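You operate a simulated robot arm through the tools that you are given. There is no shell and no other tool.

You are at the controls of a simulated robot arm. One attempt, no reset.

JOB
Clean up after the dips: probe rinsed, meter off, sticky mark wiped away.
Fine: probe out of the early sample jar into the probe cup till its film is gone; blue rag back. What is to be rubbed or washed off counts as gone when no trace of it is left.

Only the result counts: the job must be done as asked and must still hold three seconds after the hand-in. Knocking over, shifting, dropping, spilling or breaking anything else fails it.

ROBOT AND FRAMES
A 7-joint arm with a two-finger parallel gripper, fixed in place. Base frame: the origin is on the floor under the middle of its stand, x ahead of it, y to its left, z up. Units: cm, degrees, N and s.
With the tool pointing down near the work surface it reaches from about 40 to 90 cm from the base axis. Its first joint turns from -143.0 to 143.0 degrees. Payload 3 kg.
Tool frame: the origin (TCP) lies between the finger pads and is the grasp point; the fingertips stand 3 cm ahead of it; z points along the fingers, y is the line along which they close. The gripper opens to 9.4 cm. The fingers are 2.8 cm wide and 1 cm thick; the gripper's body (5 by 9.6 cm) begins 5.5 cm behind the TCP.
Orientation is that of the tool frame in the base frame, as a unit quaternion [w, x, y, z]. With the fingers straight down and closing along the base's y, the tool's x points along the base's -x, its y along +y and its z along -z.

CONTROLS
- The arm moves only by the tool send_rows. Its argument "series" is a list of rows, each an object (a shift or turn left out is 0, a gripper value left out holds the last) with "angular": the turn, a rotation vector about the tool's x, y, z in units of 6 degrees (1.0 is 6 degrees), a list of three; "xyz": the shift along the tool's x, y, z in units of 30 mm (1.0 is 30 mm), a list of three; "gripper": the gripper command, from -1 (shut) to 1 (fully open), values between in proportion. In form: [{"angular": [wx, wy, wz], "xyz": [tx, ty, tz], "gripper": gripper}, ...]. A call has 1 to 20 rows; each row shifts and turns the commanded pose from where the row before left it, along the tool's axes as they then stand. A call with a number of a shift or a turn outside -1 to 1 is refused whole. A row lasts 0.2 s, in which the tool goes at most 5 cm and 8.6 degrees; a call with a longer step from one row to the next is refused whole, and so is a gripper value outside its range. Where a pose cannot be reached the arm comes as near as it can. A force on the tool above 90 N (or 10 N above the force at the start of the call, whichever is more), or a blocked arm, ends the call early, and 0.2 s more pass. Each finger travels about 7.2 cm/s and halts on what it meets, pressing with about 21 N; the grip force reading is that of the motor and also rises with nothing between the fingers. The clock runs only during rows and for 0.2 s after the last one: add rows that do not move to give the fingers time. The reply holds the time, the measured pose of the TCP, the force on the tool along the base axes, the opening and the grip force, in the units named above and with some noise, with the torque about the TCP (base axes, N m) and any sound that the robot's microphone picked up.
- Cameras (640 x 400 px; columns grow to the right, rows downward): "scene" is fixed at [4.17, 64.76, 142.86]; the picture's right is [-0.46, -0.89, 0.00], its down [-0.40, 0.21, -0.89] and it looks along [0.79, -0.41, -0.45] (base axes); focal length 358 px, centre (320, 200). "wrist" rides on the gripper at [7.6, 1.4, -10.3] in the tool frame; the picture's right is [-0.18, 0.98, 0.00], its down [-0.75, -0.14, -0.64] and it looks along [-0.63, -0.12, 0.77] (tool axes); focal length 243 px, centre (320, 200).
- capture(camera): a new picture of that camera. No time passes.
- point_at(camera, pixels): there is no depth. For up to 12 entries [column, row, z] of the newest picture of that camera ("zoom" is the newest enlarged one), the place [x, y] in the base frame at which the ray of that pixel passes the height z, good to about 0.3 cm, but the place of the scene camera against the robot may be out by one fixed shift of up to 1.2 cm in any direction. No time passes.
- zoom(camera, box): a new picture of the part [left, top, right, bottom] of that camera's present view, enlarged. No time passes.
- hand_in(): hands the job in; it is judged then, once.

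Unless the task says otherwise, let go and move clear before handing in.

The tools are called after "Request:" by a JSON object that holds its "method" and its "body". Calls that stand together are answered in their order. send_rows: Moves the arm, as the interface text tells. Its arguments: {"type":"object","properties":{"series":{"type":"array","items":{"type":"object","properties":{"angular":{"type":"array","items":{"type":"number"}},"xyz":{"type":"array","items":{"type":"number"}},"gripper":{"type":"number"}}}}},"required":["series"]} The other tools are called the same way: capture (camera) takes a picture; point_at (camera, pixels) gives the place at which the rays of pixels pass given heights; zoom (camera, box) takes an enlarged picture of a part of a camera's view; hand_in () hands the job in.

At the start:

```text
time_s: 0.0
ee_pos: [46.46, 29.47, 126.29]
tool_rot: [0.0, 0.0, 1.0, 0.0]
wrist_force: [-0.8, 0.8, -0.1]
moment: [0.0, -0.03, 0.02]
grip_width: 9.41
grasp_force: 0.1
```

scene: 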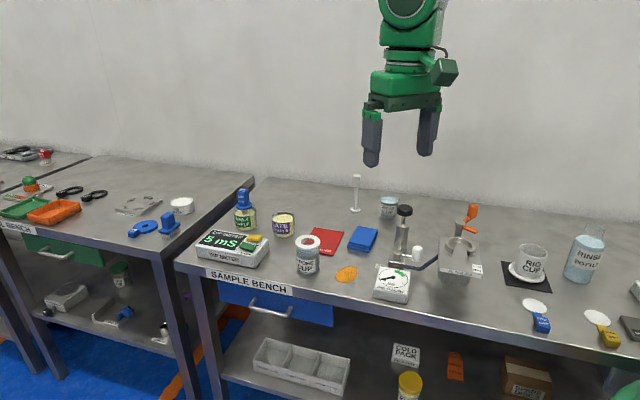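
wrist: 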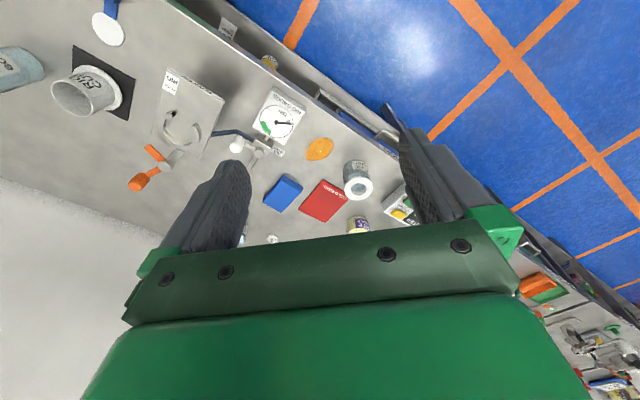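

The scene shows a bench with a meter (about 232,248), jars near (245,205) and (283,224), a probe cup (307,255), red and blue rags (325,240 / 363,239) and an orange mark (346,274). I'll zoom in for details before moving.

Request:
{"method": "zoom", "body": {"camera": "scene", "box": [180, 170, 340, 300]}}

Request:
{"method": "zoom", "body": {"camera": "scene", "box": [320, 170, 480, 310]}}

Request:
{"method": "zoom", "body": {"camera": "scene", "box": [470, 200, 640, 350]}}

Request:
{"method": "zoom", "body": {"camera": "scene", "box": [0, 140, 200, 280]}}

```text
3.08 times, centred on (260, 235) of scene
```

zoom: 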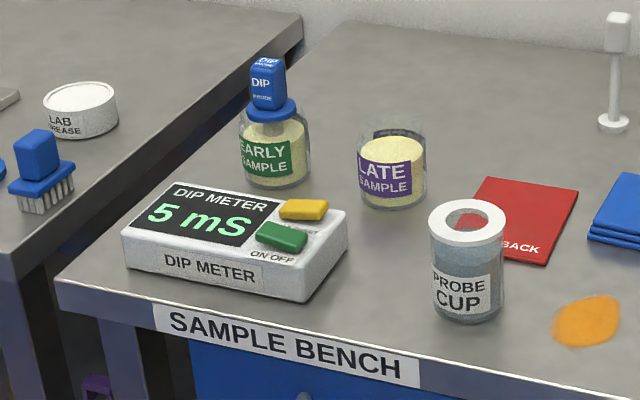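

```text
2.86 times, centred on (400, 240) of scene
```

zoom: 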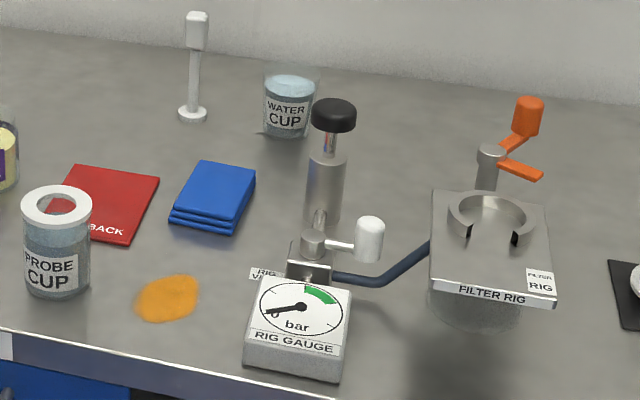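

```text
2.67 times, centred on (555, 275) of scene
```

zoom: 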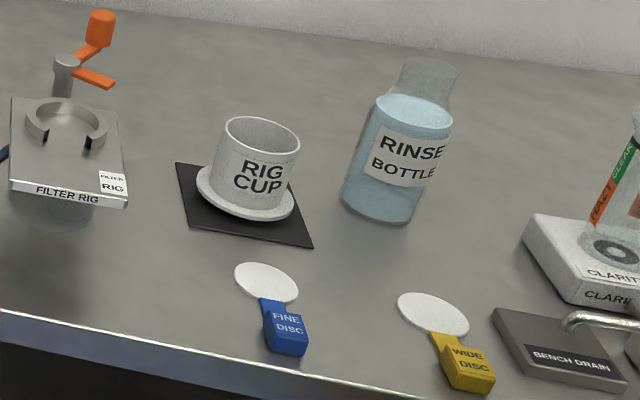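

```text
2.86 times, centred on (100, 210) of scene
```

zoom: 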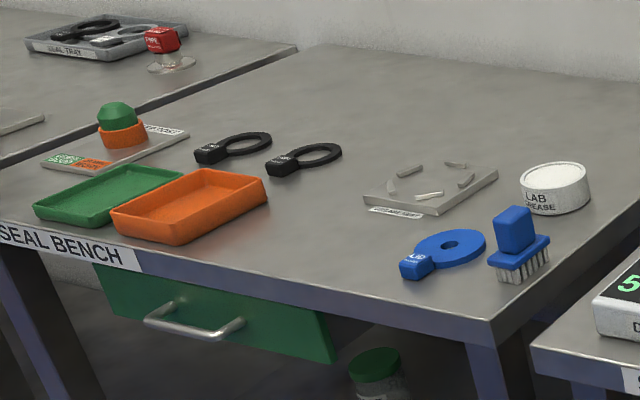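

The red square at (325,240) carries text ending in "BACK"; I need to read it and the meter's button labels more closely.

Request:
{"method": "zoom", "body": {"camera": "scene", "box": [295, 220, 385, 290]}}

Request:
{"method": "zoom", "body": {"camera": "scene", "box": [190, 180, 275, 275]}}

Request:
{"method": "zoom", "body": {"camera": "wrist", "box": [230, 130, 420, 250]}}

Request:
{"method": "zoom", "body": {"camera": "scene", "box": [210, 310, 560, 400]}}

```text
5.71 times, centred on (340, 255) of scene
```

zoom: 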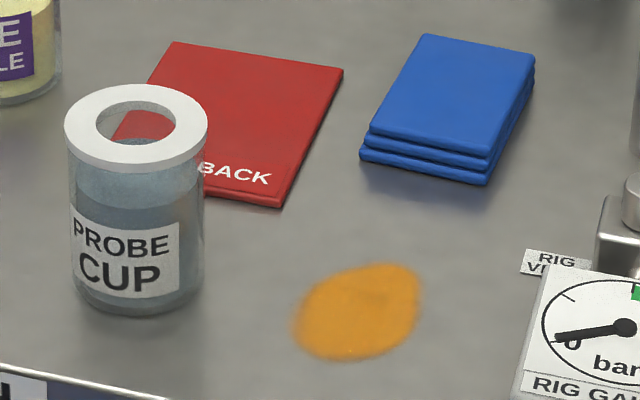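

```text
4.21 times, centred on (232, 228) of scene
```

zoom: 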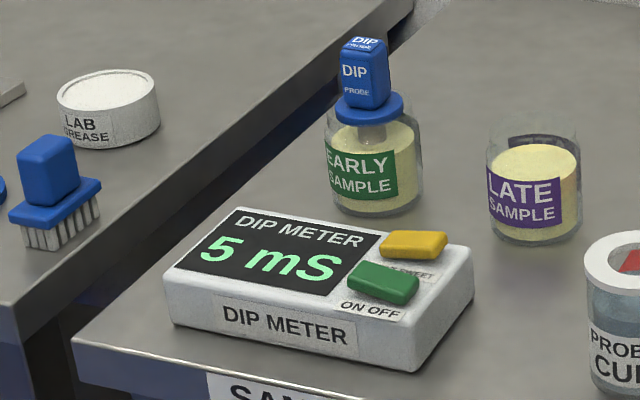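

```text
3.33 times, centred on (325, 190) of wrist
```

zoom: 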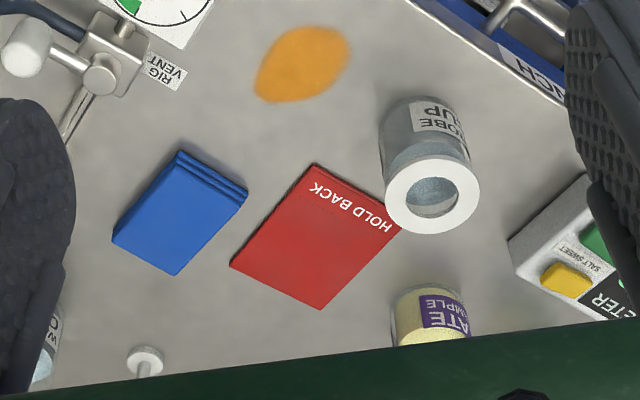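

```text
1.83 times, centred on (385, 355) of scene
```

zoom: 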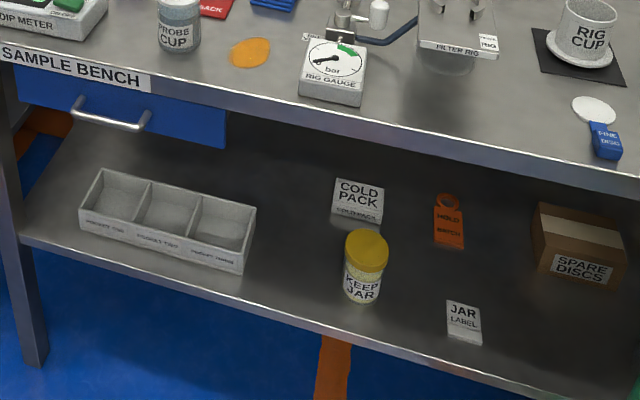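

Both cameras see the orange mark (scene (346,274), wrist (320,149)). I'll intersect rays at several heights to get the bench height.

Request:
{"method": "point_at", "body": {"camera": "scene", "pixels": [[346, 274, 80], [346, 274, 90], [346, 274, 100], [361, 251, 80], [361, 251, 90], [361, 251, 100]]}}

Request:
{"method": "point_at", "body": {"camera": "wrist", "pixels": [[320, 149, 80], [320, 149, 90], [320, 149, 100], [264, 200, 90], [281, 213, 90], [303, 187, 90]]}}

```text
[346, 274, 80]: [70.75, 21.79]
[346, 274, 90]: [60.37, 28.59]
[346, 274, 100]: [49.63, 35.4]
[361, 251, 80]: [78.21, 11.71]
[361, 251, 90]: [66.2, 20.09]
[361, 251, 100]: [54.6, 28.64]
```

```text
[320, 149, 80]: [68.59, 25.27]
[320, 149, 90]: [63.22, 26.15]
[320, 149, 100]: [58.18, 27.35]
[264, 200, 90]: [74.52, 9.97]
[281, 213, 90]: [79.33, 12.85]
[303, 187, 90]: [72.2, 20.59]
```

The rays cross at roughly z≈85 (bench top, x≈66, y≈25). I'll locate the key objects at that height and look from the wrist camera nearer the meter and jars.

Request:
{"method": "point_at", "body": {"camera": "scene", "pixels": [[246, 229, 85], [283, 236, 85], [307, 273, 85], [245, 195, 100], [196, 258, 85], [252, 268, 85], [267, 246, 85], [363, 240, 87], [389, 215, 85], [400, 258, 85]]}}

Request:
{"method": "point_at", "body": {"camera": "wrist", "pixels": [[283, 195, 87], [357, 186, 95], [357, 222, 92], [320, 202, 85], [236, 145, 85], [279, 153, 85]]}}

```text
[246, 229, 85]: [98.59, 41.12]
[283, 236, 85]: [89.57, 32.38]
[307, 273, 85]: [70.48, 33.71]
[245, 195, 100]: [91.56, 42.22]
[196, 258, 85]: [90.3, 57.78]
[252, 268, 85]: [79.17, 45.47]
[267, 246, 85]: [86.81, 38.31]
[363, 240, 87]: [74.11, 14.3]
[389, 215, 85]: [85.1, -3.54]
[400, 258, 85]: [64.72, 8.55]
```

```text
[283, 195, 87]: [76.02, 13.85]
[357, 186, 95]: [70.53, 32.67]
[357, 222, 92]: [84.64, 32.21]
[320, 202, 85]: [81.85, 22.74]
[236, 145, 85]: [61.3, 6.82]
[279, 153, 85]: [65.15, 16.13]
```

The early jar seems to be about 100 cm out around (95,40). I'll move the arm forward and a bit lower (clear of all objects) to look with the wrist camera.

Request:
{"method": "send_rows", "body": {"series": [{"xyz": [-0.8, 0.2, 0.5]}, {"xyz": [-0.8, 0.2, 0.5]}, {"xyz": [-0.8, 0.2, 0.5]}, {"xyz": [-0.8, 0.2, 0.5]}, {"xyz": [-0.8, 0.2, 0.5]}, {"xyz": [-0.8, 0.2, 0.5]}, {"xyz": [0, 0, 0]}, {"xyz": [0, 0, 0]}]}}

Request:
{"method": "capture", "body": {"camera": "wrist"}}

Request:
{"method": "capture", "body": {"camera": "scene"}}

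```text
time_s: 1.8
ee_pos: [60.85, 33.15, 117.15]
tool_rot: [0.0, 0.0, 1.0, 0.0]
wrist_force: [0.7, -0.4, 0.2]
moment: [0.0, 0.0, 0.02]
grip_width: 9.42
grasp_force: 0.1
```

```text
taken
```

wrist: 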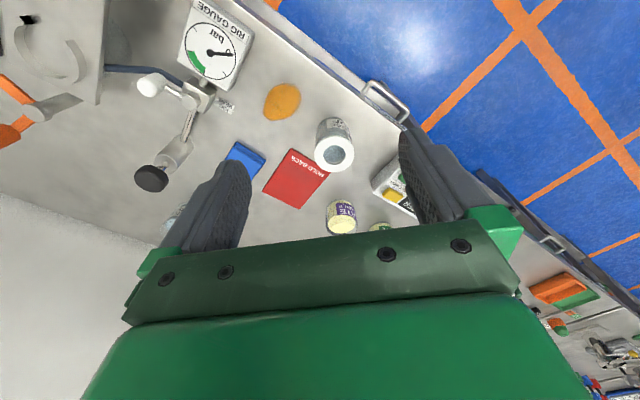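

```text
taken
```

scene: 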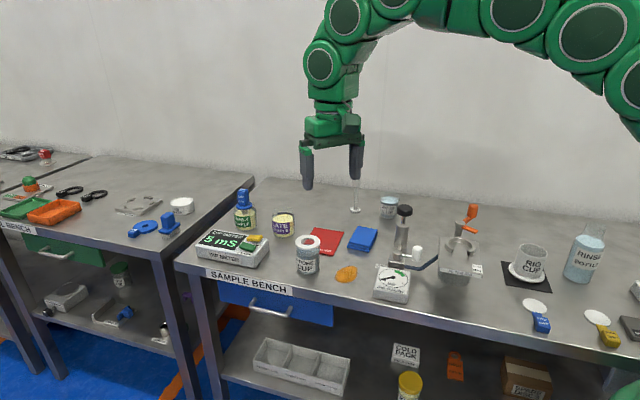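

The late jar appears at wrist (341,218) and the early jar is hidden behind the gripper body at (380,228). I'll compute positions from this viewpoint.

Request:
{"method": "point_at", "body": {"camera": "wrist", "pixels": [[341, 208, 93], [281, 101, 84], [281, 101, 85], [281, 101, 86], [395, 195, 90], [381, 226, 95], [334, 153, 95], [242, 155, 86], [233, 104, 85]]}}

Request:
{"method": "zoom", "body": {"camera": "wrist", "box": [220, 60, 420, 240]}}

```text
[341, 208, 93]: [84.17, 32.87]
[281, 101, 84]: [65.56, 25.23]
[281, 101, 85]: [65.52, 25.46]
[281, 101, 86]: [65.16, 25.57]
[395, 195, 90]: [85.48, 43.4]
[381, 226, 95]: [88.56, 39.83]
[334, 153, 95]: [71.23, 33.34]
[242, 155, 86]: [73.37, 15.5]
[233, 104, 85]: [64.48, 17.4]
```

```text
2.22 times, centred on (320, 150) of wrist
```

zoom: 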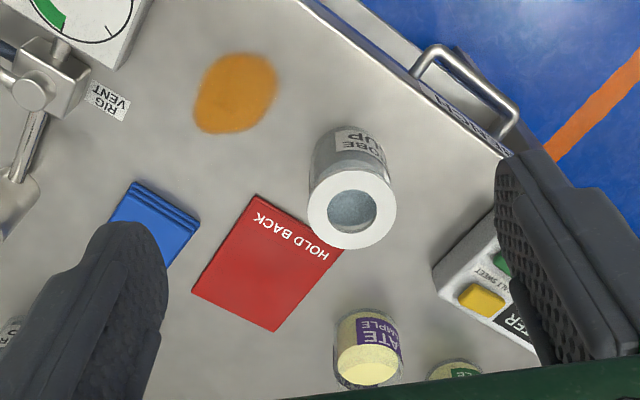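

I'll triangulate the early jar, late jar and meter corners more carefully using multiple heights.

Request:
{"method": "point_at", "body": {"camera": "scene", "pixels": [[244.4, 226, 85], [243, 191, 98], [243, 191, 102], [244, 205, 95], [283, 231.8, 85], [283, 218, 92], [283, 218, 95], [257, 238, 89], [254, 244, 89], [175, 265, 85], [420, 308, 85], [640, 362, 85]]}}

Request:
{"method": "point_at", "body": {"camera": "wrist", "pixels": [[342.5, 224.3, 90], [342.5, 224.3, 92], [342.5, 202, 85], [341, 228, 95], [391, 194, 88], [391, 194, 90], [391, 194, 92], [334, 153, 97], [336, 128, 85]]}}

```text
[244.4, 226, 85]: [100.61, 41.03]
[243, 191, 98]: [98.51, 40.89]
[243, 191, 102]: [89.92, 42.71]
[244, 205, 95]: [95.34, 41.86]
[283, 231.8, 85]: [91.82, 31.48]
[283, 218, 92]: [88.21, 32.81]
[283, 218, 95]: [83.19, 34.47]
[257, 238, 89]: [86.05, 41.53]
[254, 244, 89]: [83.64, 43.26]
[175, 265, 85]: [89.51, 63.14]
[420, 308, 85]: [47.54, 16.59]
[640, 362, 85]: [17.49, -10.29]
```

```text
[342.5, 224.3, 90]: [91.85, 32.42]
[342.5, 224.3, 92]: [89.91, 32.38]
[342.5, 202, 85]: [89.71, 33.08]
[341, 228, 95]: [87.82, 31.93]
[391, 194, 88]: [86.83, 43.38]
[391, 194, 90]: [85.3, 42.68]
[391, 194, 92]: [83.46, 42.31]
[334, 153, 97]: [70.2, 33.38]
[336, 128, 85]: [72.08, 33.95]
```

The bench is yawed about 45° and the probe handle is near (97,41), about 105 cm from the base, so it needs an outward-tilted grasp. I'll yaw the tool to about 40° and tilt it 45° outward while staying high at z≈117.

Request:
{"method": "send_rows", "body": {"series": [{"angular": [0, 0, -0.9524]}, {"angular": [0, 0, -0.9524]}, {"angular": [0, 0, -0.9524]}, {"angular": [0, 0, -0.9524]}, {"angular": [0, 0, -0.9524]}, {"angular": [0, 0, -0.9524]}, {"angular": [0, 0, -0.9524]}, {"angular": [0, -0.9375, 0]}, {"angular": [0, -0.9375, 0]}, {"angular": [0, -0.9375, 0]}, {"angular": [0, -0.9375, 0]}, {"angular": [0, -0.9375, 0]}, {"angular": [0, -0.9375, 0]}, {"angular": [0, -0.9375, 0]}, {"angular": [0, -0.9375, 0]}, {"xyz": [0, 0, 0]}]}}

Request:
{"method": "capture", "body": {"camera": "wrist"}}

Request:
{"method": "capture", "body": {"camera": "scene"}}

```text
time_s: 5.2
ee_pos: [60.81, 32.84, 117.27]
tool_rot: [0.361, -0.316, 0.868, 0.131]
wrist_force: [0.1, 0.2, -0.3]
moment: [0.0, 0.01, 0.0]
grip_width: 9.41
grasp_force: 0.0
```

```text
taken
```

wrist: 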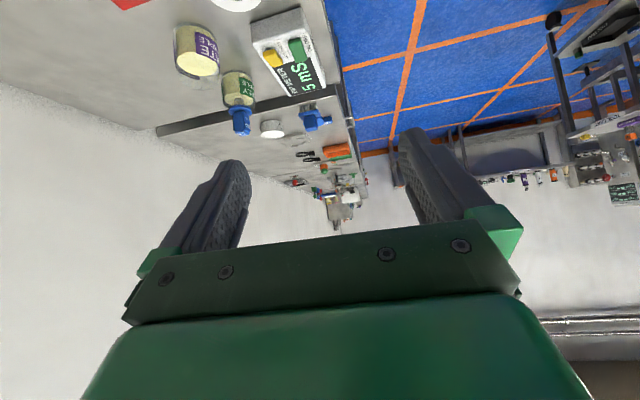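

```text
taken
```

scene: 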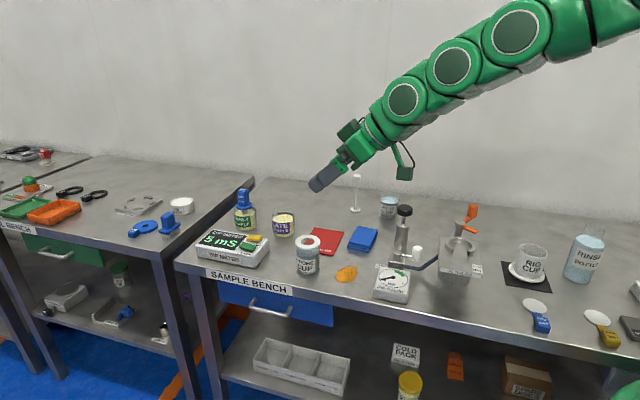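

Now the wrist camera sees the early jar and blue probe at (240,105), the late jar at (196,50) and the meter at (288,55). I'll zoom and triangulate.

Request:
{"method": "zoom", "body": {"camera": "wrist", "box": [160, 0, 340, 145]}}

Request:
{"method": "point_at", "body": {"camera": "wrist", "pixels": [[238, 73, 85], [240, 104, 93], [240, 104, 95], [240, 133, 98], [240, 133, 100], [240, 133, 102], [297, 49, 89], [297, 49, 90], [196, 28, 85], [272, 57, 90]]}}

```text
2.76 times, centred on (250, 72) of wrist
```

zoom: 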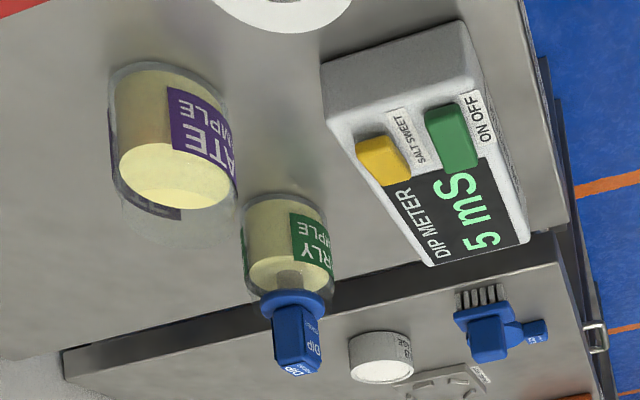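

```text
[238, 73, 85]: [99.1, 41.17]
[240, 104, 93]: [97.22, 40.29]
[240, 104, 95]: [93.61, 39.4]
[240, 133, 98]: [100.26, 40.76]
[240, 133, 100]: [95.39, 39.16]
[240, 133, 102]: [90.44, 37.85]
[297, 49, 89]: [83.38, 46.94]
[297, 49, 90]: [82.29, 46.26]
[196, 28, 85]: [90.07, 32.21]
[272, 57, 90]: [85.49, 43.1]
```

The meter shows "SALT SWEET" (yellow) and "ON OFF" (green) buttons; the jar is near (100,41). I'll move the tool closer (to about (82,28,108)) for a better look at the probe.

Request:
{"method": "send_rows", "body": {"series": [{"xyz": [-0.113, -0.7225, 0.661]}, {"xyz": [-0.113, -0.7225, 0.661]}, {"xyz": [-0.113, -0.7225, 0.661]}, {"xyz": [-0.113, -0.7225, 0.661]}, {"xyz": [-0.113, -0.7225, 0.661]}, {"xyz": [-0.113, -0.7225, 0.661]}, {"xyz": [-0.113, -0.7225, 0.661]}, {"xyz": [-0.113, -0.7225, 0.661]}, {"xyz": [0, 0, 0]}]}}

Request:
{"method": "capture", "body": {"camera": "wrist"}}

Request:
{"method": "capture", "body": {"camera": "scene"}}

```text
time_s: 7.2
ee_pos: [82.08, 27.98, 107.79]
tool_rot: [0.359, -0.317, 0.868, 0.132]
wrist_force: [-0.4, 0.0, 0.5]
moment: [0.02, 0.03, 0.0]
grip_width: 9.38
grasp_force: 0.1
```

```text
taken
```

wrist: 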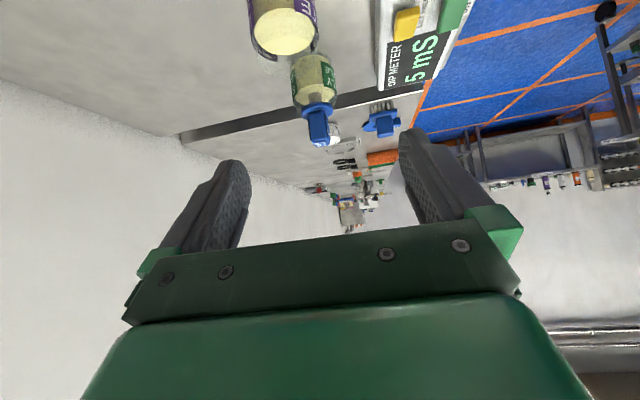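

```text
taken
```

scene: 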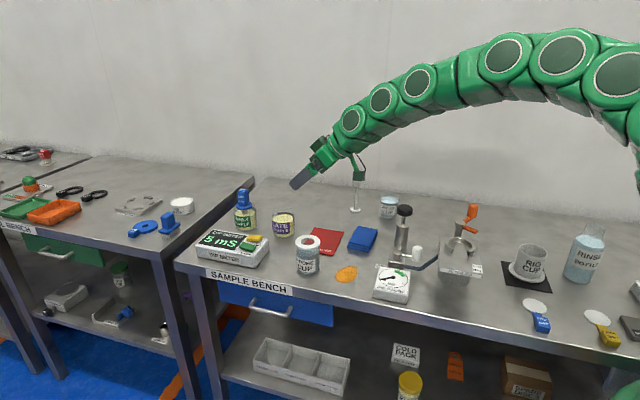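

Good view of the probe handle at (318,125). Zooming in and triangulating.

Request:
{"method": "zoom", "body": {"camera": "wrist", "box": [240, 0, 420, 160]}}

Request:
{"method": "point_at", "body": {"camera": "wrist", "pixels": [[303, 60, 85], [318, 108, 92], [318, 108, 94], [318, 140, 96], [318, 140, 98], [318, 140, 100], [407, 22, 89], [407, 22, 90]]}}

```text
2.50 times, centred on (330, 80) of wrist
```

zoom: 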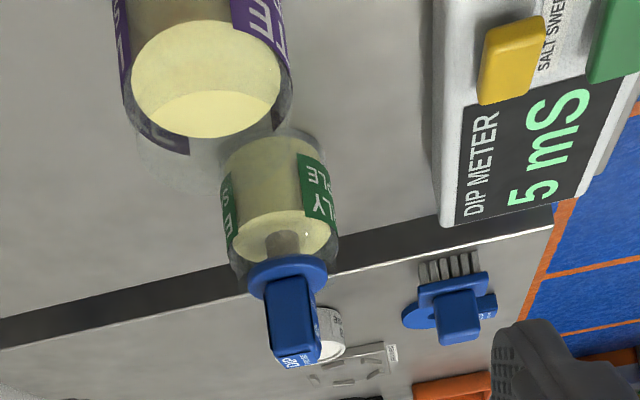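

```text
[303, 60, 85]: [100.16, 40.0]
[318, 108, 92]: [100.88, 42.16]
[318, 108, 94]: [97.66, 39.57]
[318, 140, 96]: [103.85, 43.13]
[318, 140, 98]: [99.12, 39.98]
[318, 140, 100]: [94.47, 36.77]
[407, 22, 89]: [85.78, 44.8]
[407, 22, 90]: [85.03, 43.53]
```

The handle top triangulates to about (101.5,41.5,97), roughly 110 cm out, so I need a steeper tilt. With the camera beneath the gripper it could hit the late jar, so I'll flip the tool 180° about its own axis to put the camera on top.

Request:
{"method": "send_rows", "body": {"series": [{"angular": [0, 0, 1]}, {"angular": [0, 0, 1]}, {"angular": [0, 0, 1]}, {"angular": [0, 0, 1]}, {"angular": [0, 0, 1]}, {"angular": [0, 0, 1]}, {"angular": [0, 0, 1]}, {"angular": [0, 0, 1]}, {"angular": [0, 0, 1]}, {"angular": [0, 0, 1]}, {"angular": [0, 0, 1]}, {"angular": [0, 0, 1]}, {"angular": [0, 0, 1]}, {"angular": [0, 0, 1]}, {"angular": [0, 0, 1]}]}}

Request:
{"method": "capture", "body": {"camera": "scene"}}

```text
time_s: 10.4
ee_pos: [81.99, 28.12, 107.97]
tool_rot: [0.161, 0.392, 0.837, 0.346]
wrist_force: [-1.0, -0.9, 0.5]
moment: [0.02, 0.0, 0.01]
grip_width: 9.39
grasp_force: 0.0
```

```text
taken
```

scene: 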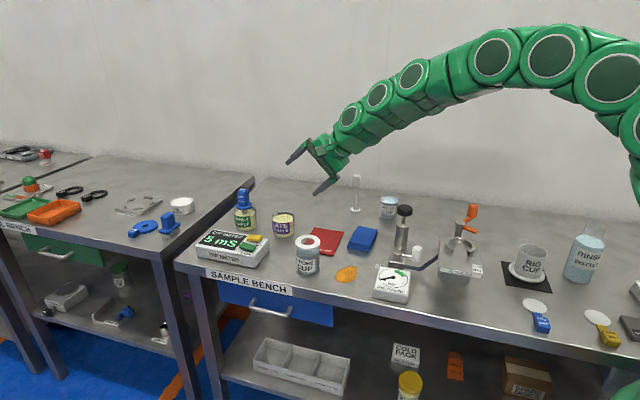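

The rotation tracks well so far (TCP unchanged, scene shows the gripper rolled 90°). Continuing the remaining 90°.

Request:
{"method": "send_rows", "body": {"series": [{"angular": [0, 0, 1]}, {"angular": [0, 0, 1]}, {"angular": [0, 0, 1]}, {"angular": [0, 0, 1]}, {"angular": [0, 0, 1]}, {"angular": [0, 0, 1]}, {"angular": [0, 0, 1]}, {"angular": [0, 0, 1]}, {"angular": [0, 0, 1]}, {"angular": [0, 0, 1]}, {"angular": [0, 0, 1]}, {"angular": [0, 0, 1]}, {"angular": [0, 0, 1]}, {"angular": [0, 0, 1]}, {"angular": [0, 0, 1]}, {"xyz": [0, 0, 0]}]}}

Request:
{"method": "capture", "body": {"camera": "scene"}}

Request:
{"method": "capture", "body": {"camera": "wrist"}}

```text
time_s: 13.8
ee_pos: [81.99, 28.19, 108.03]
tool_rot: [-0.131, 0.869, 0.314, 0.359]
wrist_force: [-0.7, 0.2, -0.1]
moment: [-0.01, -0.02, 0.02]
grip_width: 9.38
grasp_force: 0.0
```

```text
taken
```

scene: 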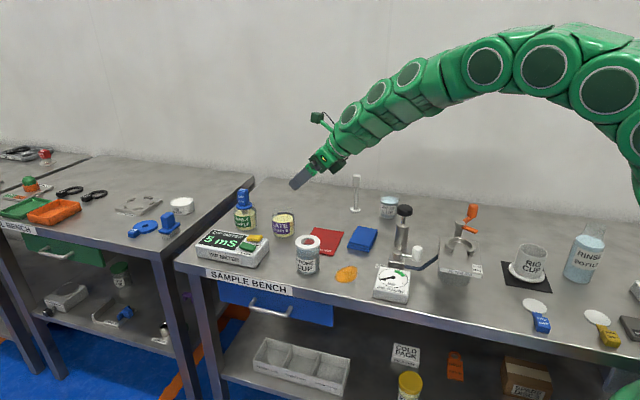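

```text
taken
```

wrist: 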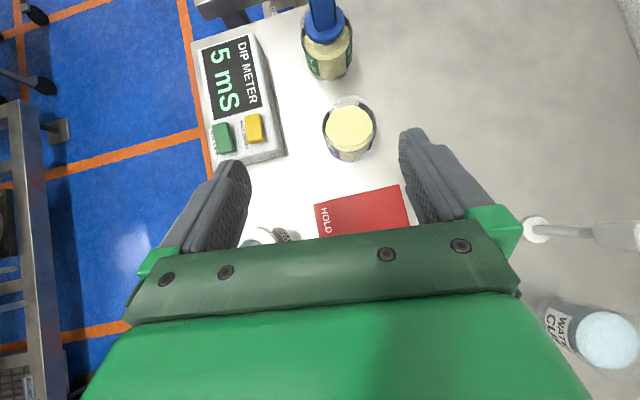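

The flip worked: the camera is now on top, seeing the early jar at (328,55), the late jar at (350,128), and meter buttons green (223,137), yellow (254,128). I'll triangulate again from this good downward view.

Request:
{"method": "zoom", "body": {"camera": "wrist", "box": [190, 0, 410, 170]}}

Request:
{"method": "point_at", "body": {"camera": "wrist", "pixels": [[326, 27, 92], [326, 27, 93], [326, 27, 94], [331, 78, 85], [349, 158, 85], [350, 122, 92], [223, 137, 90], [254, 128, 90], [223, 137, 89], [263, 237, 95]]}}

```text
2.35 times, centred on (300, 85) of wrist
```

zoom: 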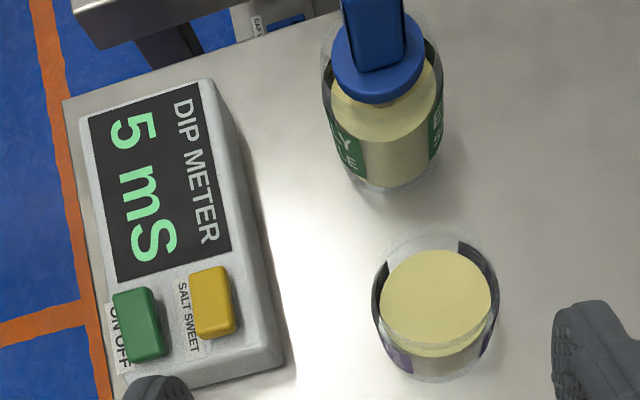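

```text
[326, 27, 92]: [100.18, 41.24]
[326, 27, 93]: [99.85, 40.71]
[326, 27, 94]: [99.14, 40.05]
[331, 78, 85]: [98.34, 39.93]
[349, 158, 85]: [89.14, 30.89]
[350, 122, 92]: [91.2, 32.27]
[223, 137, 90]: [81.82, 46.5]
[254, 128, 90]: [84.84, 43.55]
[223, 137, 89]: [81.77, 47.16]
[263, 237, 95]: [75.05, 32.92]
```

I'll measure the bench edge direction and handle faces to align the grasp.

Request:
{"method": "point_at", "body": {"camera": "zoom", "pixels": [[64, 110, 85], [104, 380, 85], [210, 85, 89], [282, 360, 89], [355, 70, 94], [403, 58, 94], [378, 57, 93], [392, 186, 85], [140, 325, 90], [140, 325, 91]]}}

Request:
{"method": "zoom", "body": {"camera": "wrist", "box": [280, 0, 380, 90]}}

```text
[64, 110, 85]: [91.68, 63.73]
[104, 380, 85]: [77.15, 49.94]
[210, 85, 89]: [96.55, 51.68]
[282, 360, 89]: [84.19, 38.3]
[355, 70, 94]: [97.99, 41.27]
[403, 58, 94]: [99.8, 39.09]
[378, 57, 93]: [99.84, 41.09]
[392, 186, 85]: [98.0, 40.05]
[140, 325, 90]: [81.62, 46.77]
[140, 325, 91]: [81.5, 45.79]
```

```text
4.44 times, centred on (330, 45) of wrist
```

zoom: 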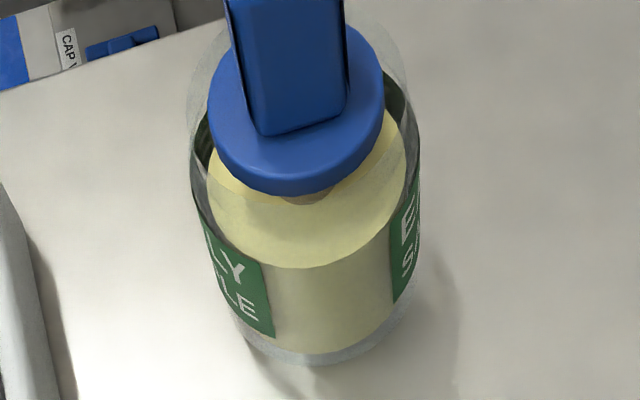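

The handle is aligned with about 40° yaw, so the current yaw fits; the probe axis is about (100,41.2) with handle z≈93.5–97.5. I'll move to a pre-grasp point about 9 cm back along the tool axis and check reach.

Request:
{"method": "send_rows", "body": {"series": [{"xyz": [0.4, 0.088, 0.783]}, {"xyz": [0.4, 0.088, 0.783]}, {"xyz": [0.4, 0.088, 0.783]}, {"xyz": [0.4, 0.088, 0.783]}, {"xyz": [0.4, 0.088, 0.783]}, {"xyz": [0.4, 0.088, 0.783]}, {"xyz": [0, 0, 0]}]}}

Request:
{"method": "capture", "body": {"camera": "wrist"}}

Request:
{"method": "capture", "body": {"camera": "scene"}}

```text
time_s: 15.4
ee_pos: [94.62, 36.54, 103.07]
tool_rot: [-0.131, 0.868, 0.316, 0.359]
wrist_force: [0.8, 0.3, 0.8]
moment: [0.02, -0.03, -0.02]
grip_width: 9.4
grasp_force: 0.1
```

```text
taken
```

wrist: 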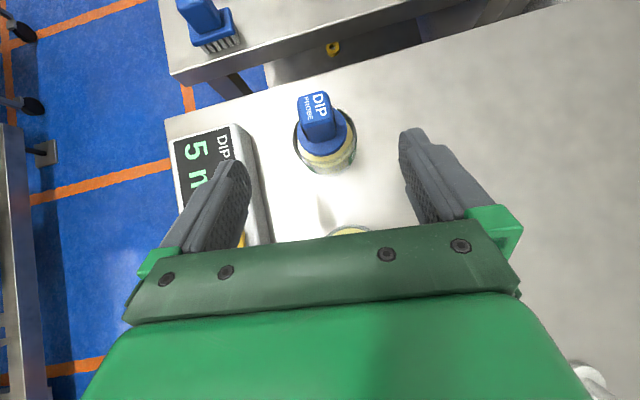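

```text
taken
```

scene: 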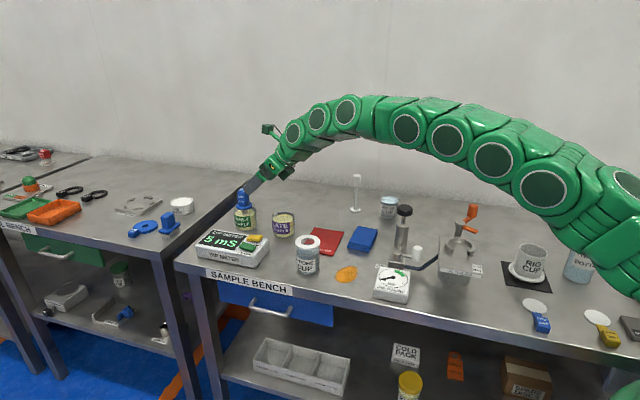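

Reach is fine here (TCP (94.6,36.5,103.1)). The handle now appears at (318,115) between the fingers; zooming to refine alignment.

Request:
{"method": "zoom", "body": {"camera": "wrist", "box": [260, 70, 400, 190]}}

Request:
{"method": "point_at", "body": {"camera": "wrist", "pixels": [[314, 105, 97], [314, 105, 98], [328, 138, 92], [328, 138, 93], [328, 138, 94], [330, 168, 85]]}}

```text
3.33 times, centred on (330, 130) of wrist
```

zoom: 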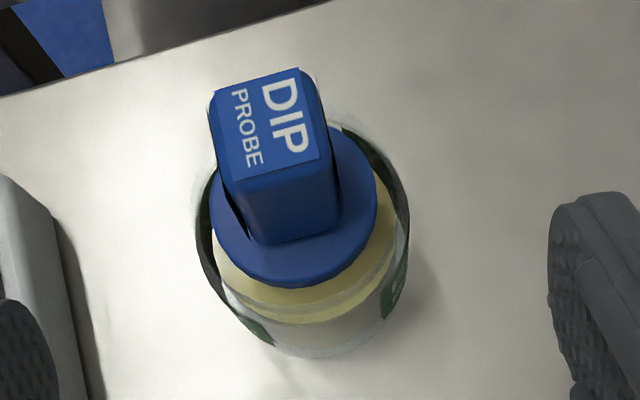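

```text
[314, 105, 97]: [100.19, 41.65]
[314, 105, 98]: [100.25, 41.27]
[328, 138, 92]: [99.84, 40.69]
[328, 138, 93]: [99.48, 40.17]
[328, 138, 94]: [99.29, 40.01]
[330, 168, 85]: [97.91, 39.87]
```

I'll compute the handle's top corners to fix its exact yaw and centre.

Request:
{"method": "point_at", "body": {"camera": "zoom", "pixels": [[215, 88, 97.5], [298, 70, 97.5], [325, 160, 97.5], [232, 182, 97.5], [268, 125, 97.5], [245, 230, 94], [335, 220, 94], [290, 240, 93.5]]}}

Request:
{"method": "point_at", "body": {"camera": "scene", "pixels": [[243, 190, 97], [243, 190, 98], [243, 190, 99]]}}

```text
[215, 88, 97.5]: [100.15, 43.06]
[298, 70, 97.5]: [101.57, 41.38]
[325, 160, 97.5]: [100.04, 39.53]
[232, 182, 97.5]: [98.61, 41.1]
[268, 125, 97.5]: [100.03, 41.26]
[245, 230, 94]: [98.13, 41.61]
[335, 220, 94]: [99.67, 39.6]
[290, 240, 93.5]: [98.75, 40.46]
```

```text
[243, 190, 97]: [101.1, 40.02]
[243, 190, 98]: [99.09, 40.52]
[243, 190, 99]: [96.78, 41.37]
```

The handle top centre is about (100.05,41.3), ~2.4 cm wide, top z≈97.7, collar top ≈94. I'll add 3° of yaw and approach along the tool axis, stopping partway to check.

Request:
{"method": "send_rows", "body": {"series": [{"angular": [0.354, 0, -0.354], "xyz": [0, 0, 0]}, {"xyz": [0.03, 0.027, 0.5]}, {"xyz": [0.03, 0.027, 0.5]}, {"xyz": [0.03, 0.027, 0.5]}, {"xyz": [0, 0, 0]}, {"xyz": [0, 0, 0]}]}}

Request:
{"method": "capture", "body": {"camera": "wrist"}}

Request:
{"method": "capture", "body": {"camera": "scene"}}

```text
time_s: 16.8
ee_pos: [97.22, 38.72, 99.96]
tool_rot: [-0.14, 0.86, 0.339, 0.356]
wrist_force: [-1.0, -0.7, 0.7]
moment: [-0.01, 0.02, 0.01]
grip_width: 9.39
grasp_force: 0.0
```

```text
taken
```

wrist: 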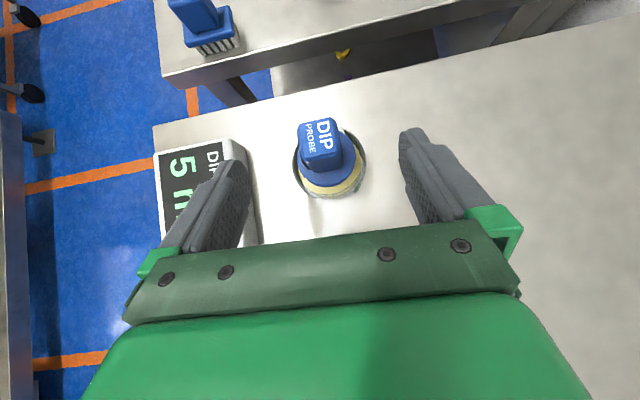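

```text
taken
```

scene: 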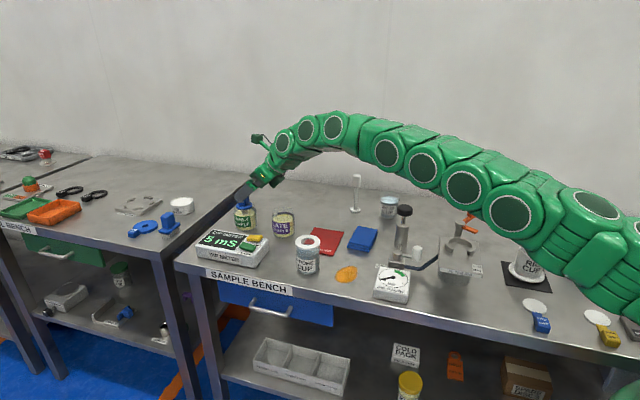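

The handle sits between the fingers at (320,145), slightly left of the finger midline. I'll recheck its centre numerically before the last advance.

Request:
{"method": "zoom", "body": {"camera": "wrist", "box": [230, 90, 430, 250]}}

Request:
{"method": "point_at", "body": {"camera": "wrist", "pixels": [[318, 133, 97.5], [300, 124, 97.5], [335, 120, 97.5], [340, 147, 97.5], [304, 152, 97.5], [325, 170, 94], [331, 197, 85]]}}

```text
2.50 times, centred on (330, 170) of wrist
```

zoom: 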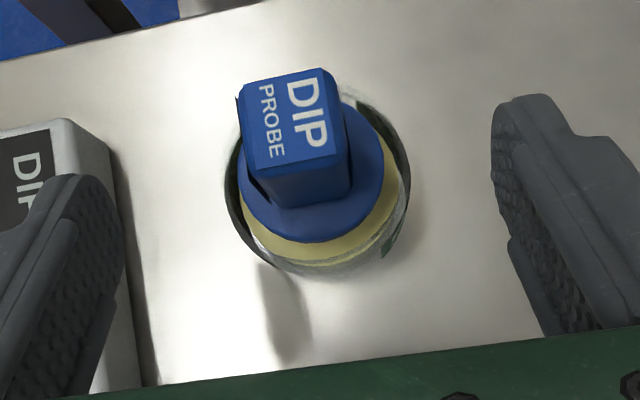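

```text
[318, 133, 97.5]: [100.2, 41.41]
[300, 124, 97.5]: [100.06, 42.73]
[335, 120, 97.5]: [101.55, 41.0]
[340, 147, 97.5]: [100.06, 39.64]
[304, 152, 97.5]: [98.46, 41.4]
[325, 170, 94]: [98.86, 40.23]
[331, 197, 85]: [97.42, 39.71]
```

Handle centre confirmed at (100.1,41.3). Final advance of about 3.8 cm along the tool axis, then I'll look before closing.

Request:
{"method": "send_rows", "body": {"series": [{"xyz": [0.03, 0.006, 0.32]}, {"xyz": [0.03, 0.006, 0.32]}, {"xyz": [0.03, 0.006, 0.32]}, {"xyz": [0.03, 0.006, 0.32]}, {"xyz": [0, 0, 0]}, {"xyz": [0, 0, 0]}]}}

Request:
{"method": "zoom", "body": {"camera": "wrist", "box": [230, 100, 430, 250]}}

Request:
{"method": "zoom", "body": {"camera": "scene", "box": [190, 140, 330, 280]}}

```text
time_s: 18.2
ee_pos: [99.09, 40.6, 97.67]
tool_rot: [-0.141, 0.859, 0.339, 0.357]
wrist_force: [-0.3, -0.2, 0.0]
moment: [0.01, -0.03, 0.0]
grip_width: 9.38
grasp_force: 0.1
```

```text
2.67 times, centred on (330, 175) of wrist
```

zoom: 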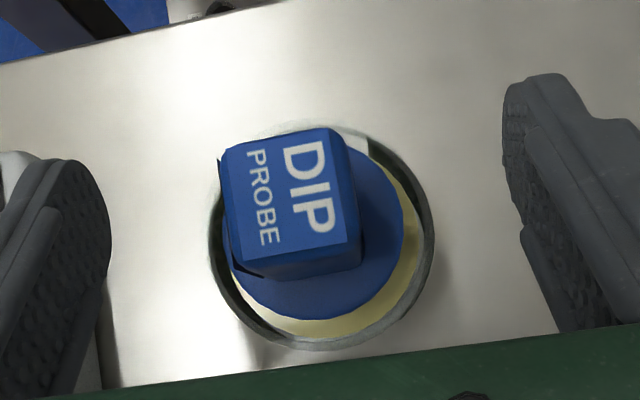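

```text
2.86 times, centred on (260, 210) of scene
```

zoom: 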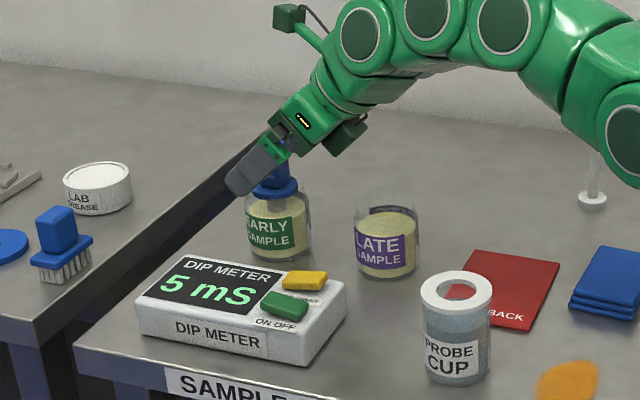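

The fingers straddle the handle symmetrically and stay above the collar. Closing the gripper now.

Request:
{"method": "send_rows", "body": {"series": [{"gripper": -1}, {"gripper": -1}, {"gripper": -1}, {"gripper": -1}, {"gripper": -1}, {"gripper": -1}]}}

Request:
{"method": "zoom", "body": {"camera": "wrist", "box": [230, 100, 430, 250]}}

Request:
{"method": "zoom", "body": {"camera": "scene", "box": [190, 140, 330, 280]}}

```text
time_s: 19.6
ee_pos: [99.12, 40.55, 97.65]
tool_rot: [-0.141, 0.86, 0.338, 0.356]
wrist_force: [0.8, 0.7, 0.4]
moment: [-0.01, 0.04, -0.01]
grip_width: 2.96
grasp_force: 20.9
```

```text
2.67 times, centred on (330, 175) of wrist
```

zoom: 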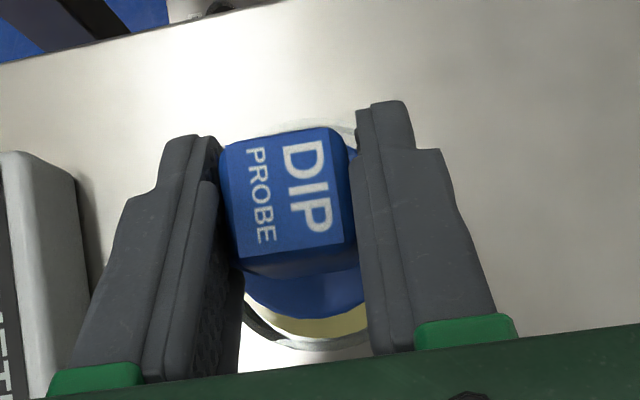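

```text
2.86 times, centred on (260, 210) of scene
```

zoom: 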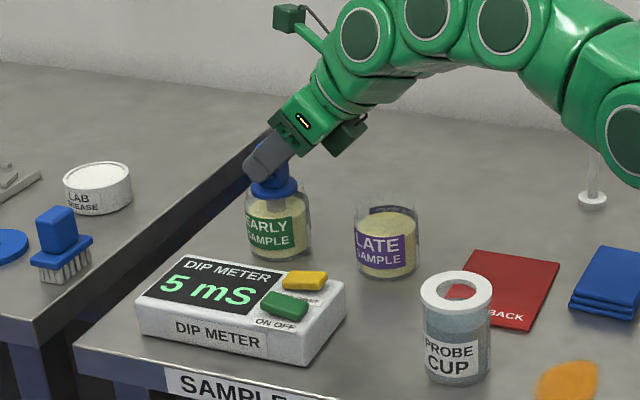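

Grip holds at 2.96 cm width, 21 N, scene unchanged. Now I'll lift the probe straight up, slowly at first, about 12 cm.

Request:
{"method": "send_rows", "body": {"series": [{"xyz": [0.12, 0, -0.12], "gripper": -1}, {"xyz": [0.2, 0, -0.2], "gripper": -1}, {"xyz": [0.25, 0, -0.25], "gripper": -1}, {"xyz": [0.25, 0, -0.25], "gripper": -1}, {"xyz": [0.25, 0, -0.25], "gripper": -1}, {"xyz": [0, 0, 0], "gripper": -1}]}}

Request:
{"method": "zoom", "body": {"camera": "scene", "box": [190, 120, 330, 260]}}

Request:
{"method": "capture", "body": {"camera": "wrist"}}

```text
time_s: 21.0
ee_pos: [98.48, 40.3, 101.91]
tool_rot: [-0.14, 0.86, 0.338, 0.355]
wrist_force: [0.0, 0.6, -1.4]
moment: [0.0, 0.02, -0.02]
grip_width: 2.95
grasp_force: 21.5
out of reach, approached as far as the arm can: row 1, 3, 5
```

```text
2.86 times, centred on (260, 190) of scene
```

zoom: 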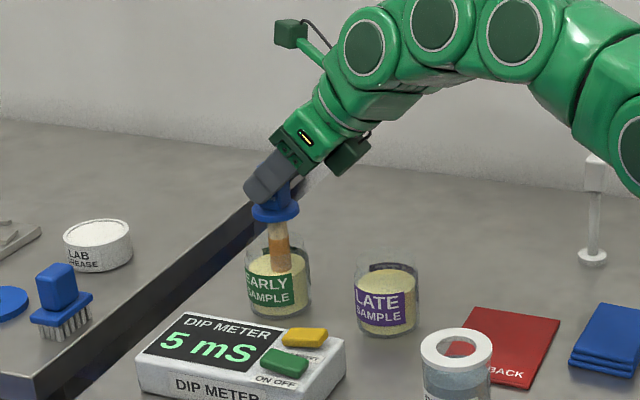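

```text
taken
```

wrist: 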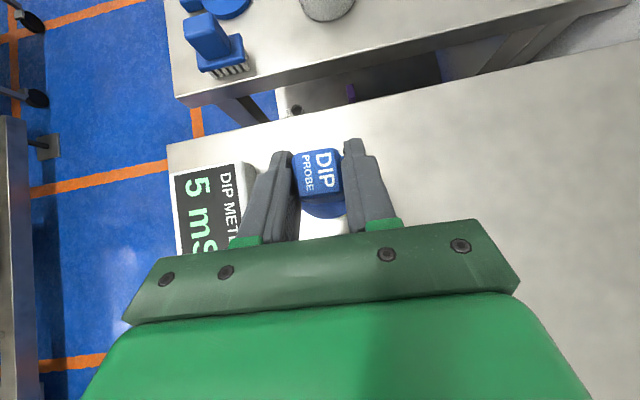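

The arm reports being at its reach limit (TCP crept about 0.6 cm inward), and the film-coated shaft is still partly in the jar. I'll gain reach by yawing 10° toward radial about the probe axis and tilting 3°, then check.

Request:
{"method": "send_rows", "body": {"series": [{"angular": [-0.589, 0, 0.589], "gripper": -1}, {"angular": [-0.589, 0, 0.589], "gripper": -1}, {"angular": [0, 0.5, 0], "xyz": [-0.077, -0.091, -0.086], "gripper": -1}, {"xyz": [0, 0, 0], "gripper": -1}]}}

Request:
{"method": "zoom", "body": {"camera": "scene", "box": [190, 120, 330, 260]}}

Request:
{"method": "capture", "body": {"camera": "wrist"}}

```text
time_s: 22.0
ee_pos: [97.99, 40.17, 101.79]
tool_rot: [-0.116, 0.876, 0.26, 0.39]
wrist_force: [0.0, 0.9, 0.0]
moment: [0.02, 0.0, 0.01]
grip_width: 2.97
grasp_force: 20.7
```

```text
2.86 times, centred on (260, 190) of scene
```

zoom: 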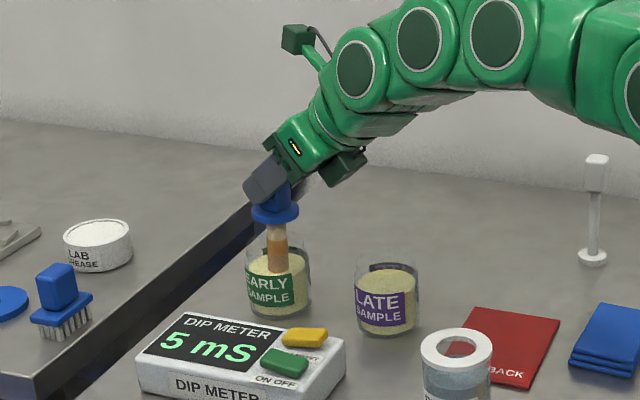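

```text
taken
```

wrist: 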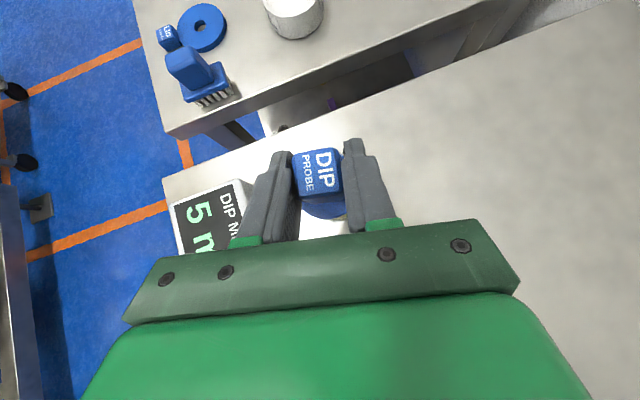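

No reach warning now; the pose was reset to what's achieved, with the probe axis about 1 cm inward of the jar centre. I'll shift it back outward by 1 cm and then lift straight up.

Request:
{"method": "send_rows", "body": {"series": [{"xyz": [0.23, 0.023, 0.255], "gripper": -1}, {"xyz": [0.372, 0, -0.335], "gripper": -1}, {"xyz": [0.372, 0, -0.335], "gripper": -1}, {"xyz": [0, 0, 0], "gripper": -1}]}}

Request:
{"method": "zoom", "body": {"camera": "scene", "box": [190, 120, 330, 260]}}

```text
time_s: 23.0
ee_pos: [98.95, 40.78, 104.85]
tool_rot: [-0.116, 0.876, 0.26, 0.389]
wrist_force: [-0.7, -0.9, -1.4]
moment: [0.01, -0.02, -0.03]
grip_width: 2.96
grasp_force: 21.1
```

```text
2.86 times, centred on (260, 190) of scene
```

zoom: 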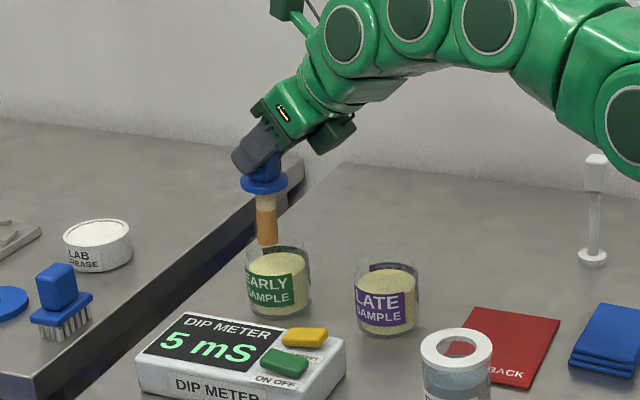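

The probe's tip is now visible just at the rim (about z 94.5) with the orange film on its lower half. I'll lift 3.5 cm more to clear the rim.

Request:
{"method": "send_rows", "body": {"series": [{"xyz": [0.372, 0, -0.335], "gripper": -1}, {"xyz": [0.372, 0, -0.335], "gripper": -1}, {"xyz": [0, 0, 0], "gripper": -1}]}}

Request:
{"method": "zoom", "body": {"camera": "scene", "box": [190, 110, 350, 280]}}

Request:
{"method": "capture", "body": {"camera": "wrist"}}

```text
time_s: 23.8
ee_pos: [99.02, 40.79, 107.79]
tool_rot: [-0.114, 0.877, 0.259, 0.389]
wrist_force: [-0.6, -0.6, -0.5]
moment: [-0.02, 0.05, 0.03]
grip_width: 2.97
grasp_force: 21.5
```

```text
2.35 times, centred on (270, 195) of scene
```

zoom: 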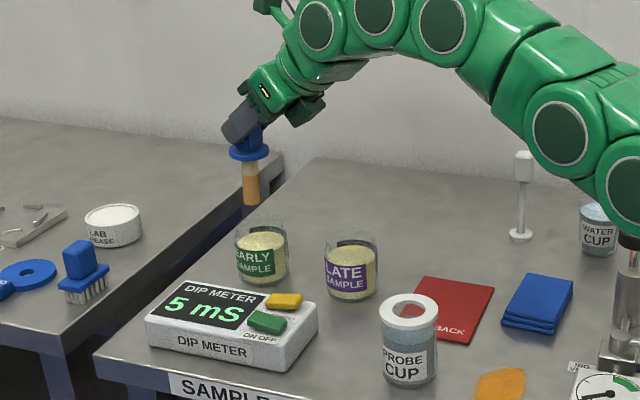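

```text
taken
```

wrist: 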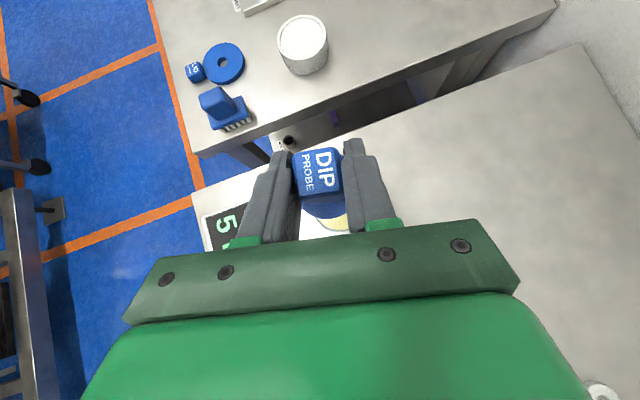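

Probe is clear of the jar, tip about z 97.5. I'll level it (tilt back 3°) and carry it high toward a point above the probe cup at about (71,33.4).

Request:
{"method": "send_rows", "body": {"series": [{"angular": [0, -0.5, 0], "xyz": [0, 0, -0.3], "gripper": -1}, {"xyz": [-0.475, -0.253, -0.653], "gripper": -1}, {"xyz": [-0.475, -0.253, -0.653], "gripper": -1}, {"xyz": [-0.475, -0.253, -0.653], "gripper": -1}, {"xyz": [-0.475, -0.253, -0.653], "gripper": -1}, {"xyz": [-0.475, -0.253, -0.653], "gripper": -1}, {"xyz": [-0.475, -0.253, -0.653], "gripper": -1}, {"xyz": [-0.475, -0.253, -0.653], "gripper": -1}, {"xyz": [-0.475, -0.253, -0.653], "gripper": -1}, {"xyz": [-0.475, -0.253, -0.653], "gripper": -1}, {"xyz": [-0.475, -0.253, -0.653], "gripper": -1}, {"xyz": [0, 0, 0], "gripper": -1}]}}

Request:
{"method": "capture", "body": {"camera": "scene"}}

Request:
{"method": "capture", "body": {"camera": "wrist"}}

```text
time_s: 26.4
ee_pos: [71.22, 32.29, 111.61]
tool_rot: [-0.108, 0.886, 0.262, 0.366]
wrist_force: [0.0, -0.7, -0.5]
moment: [-0.01, 0.05, 0.0]
grip_width: 2.96
grasp_force: 21.3
out of reach, approached as far as the arm can: row 1
```

```text
taken
```

scene: 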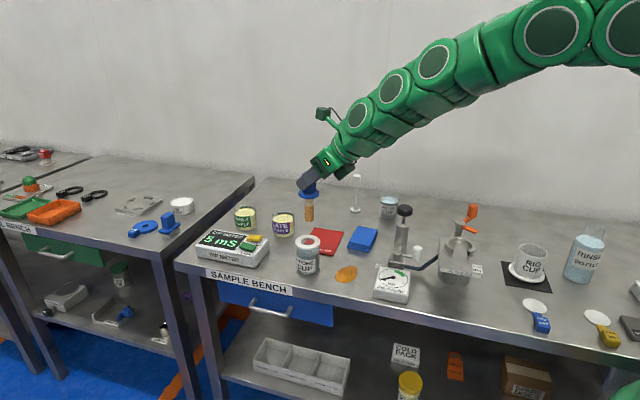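

```text
taken
```

wrist: 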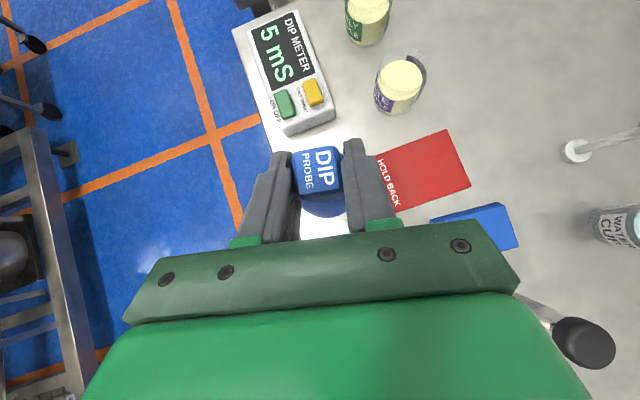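

The probe hangs above the cup (scene: probe (309,205), cup (307,242)). I'll zoom to compare the probe tip with the cup's hole for fine alignment.

Request:
{"method": "zoom", "body": {"camera": "scene", "box": [265, 170, 355, 285]}}

Request:
{"method": "point_at", "body": {"camera": "scene", "pixels": [[307.8, 241.9, 94], [307.8, 241.9, 95], [307.8, 241.9, 96], [307.8, 241.9, 97], [307.6, 274.3, 85], [309.5, 193, 107], [309.5, 193, 108]]}}

```text
3.48 times, centred on (310, 228) of scene
```

zoom: 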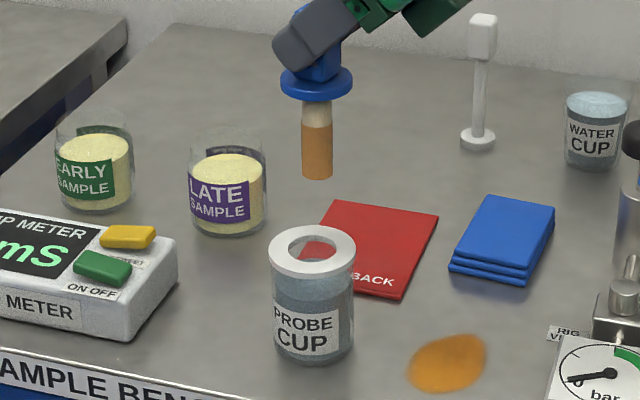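

```text
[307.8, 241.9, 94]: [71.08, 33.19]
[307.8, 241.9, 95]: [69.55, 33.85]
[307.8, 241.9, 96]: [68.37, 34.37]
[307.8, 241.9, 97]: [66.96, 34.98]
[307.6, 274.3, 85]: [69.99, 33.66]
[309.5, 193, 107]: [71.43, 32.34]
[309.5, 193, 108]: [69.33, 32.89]
```

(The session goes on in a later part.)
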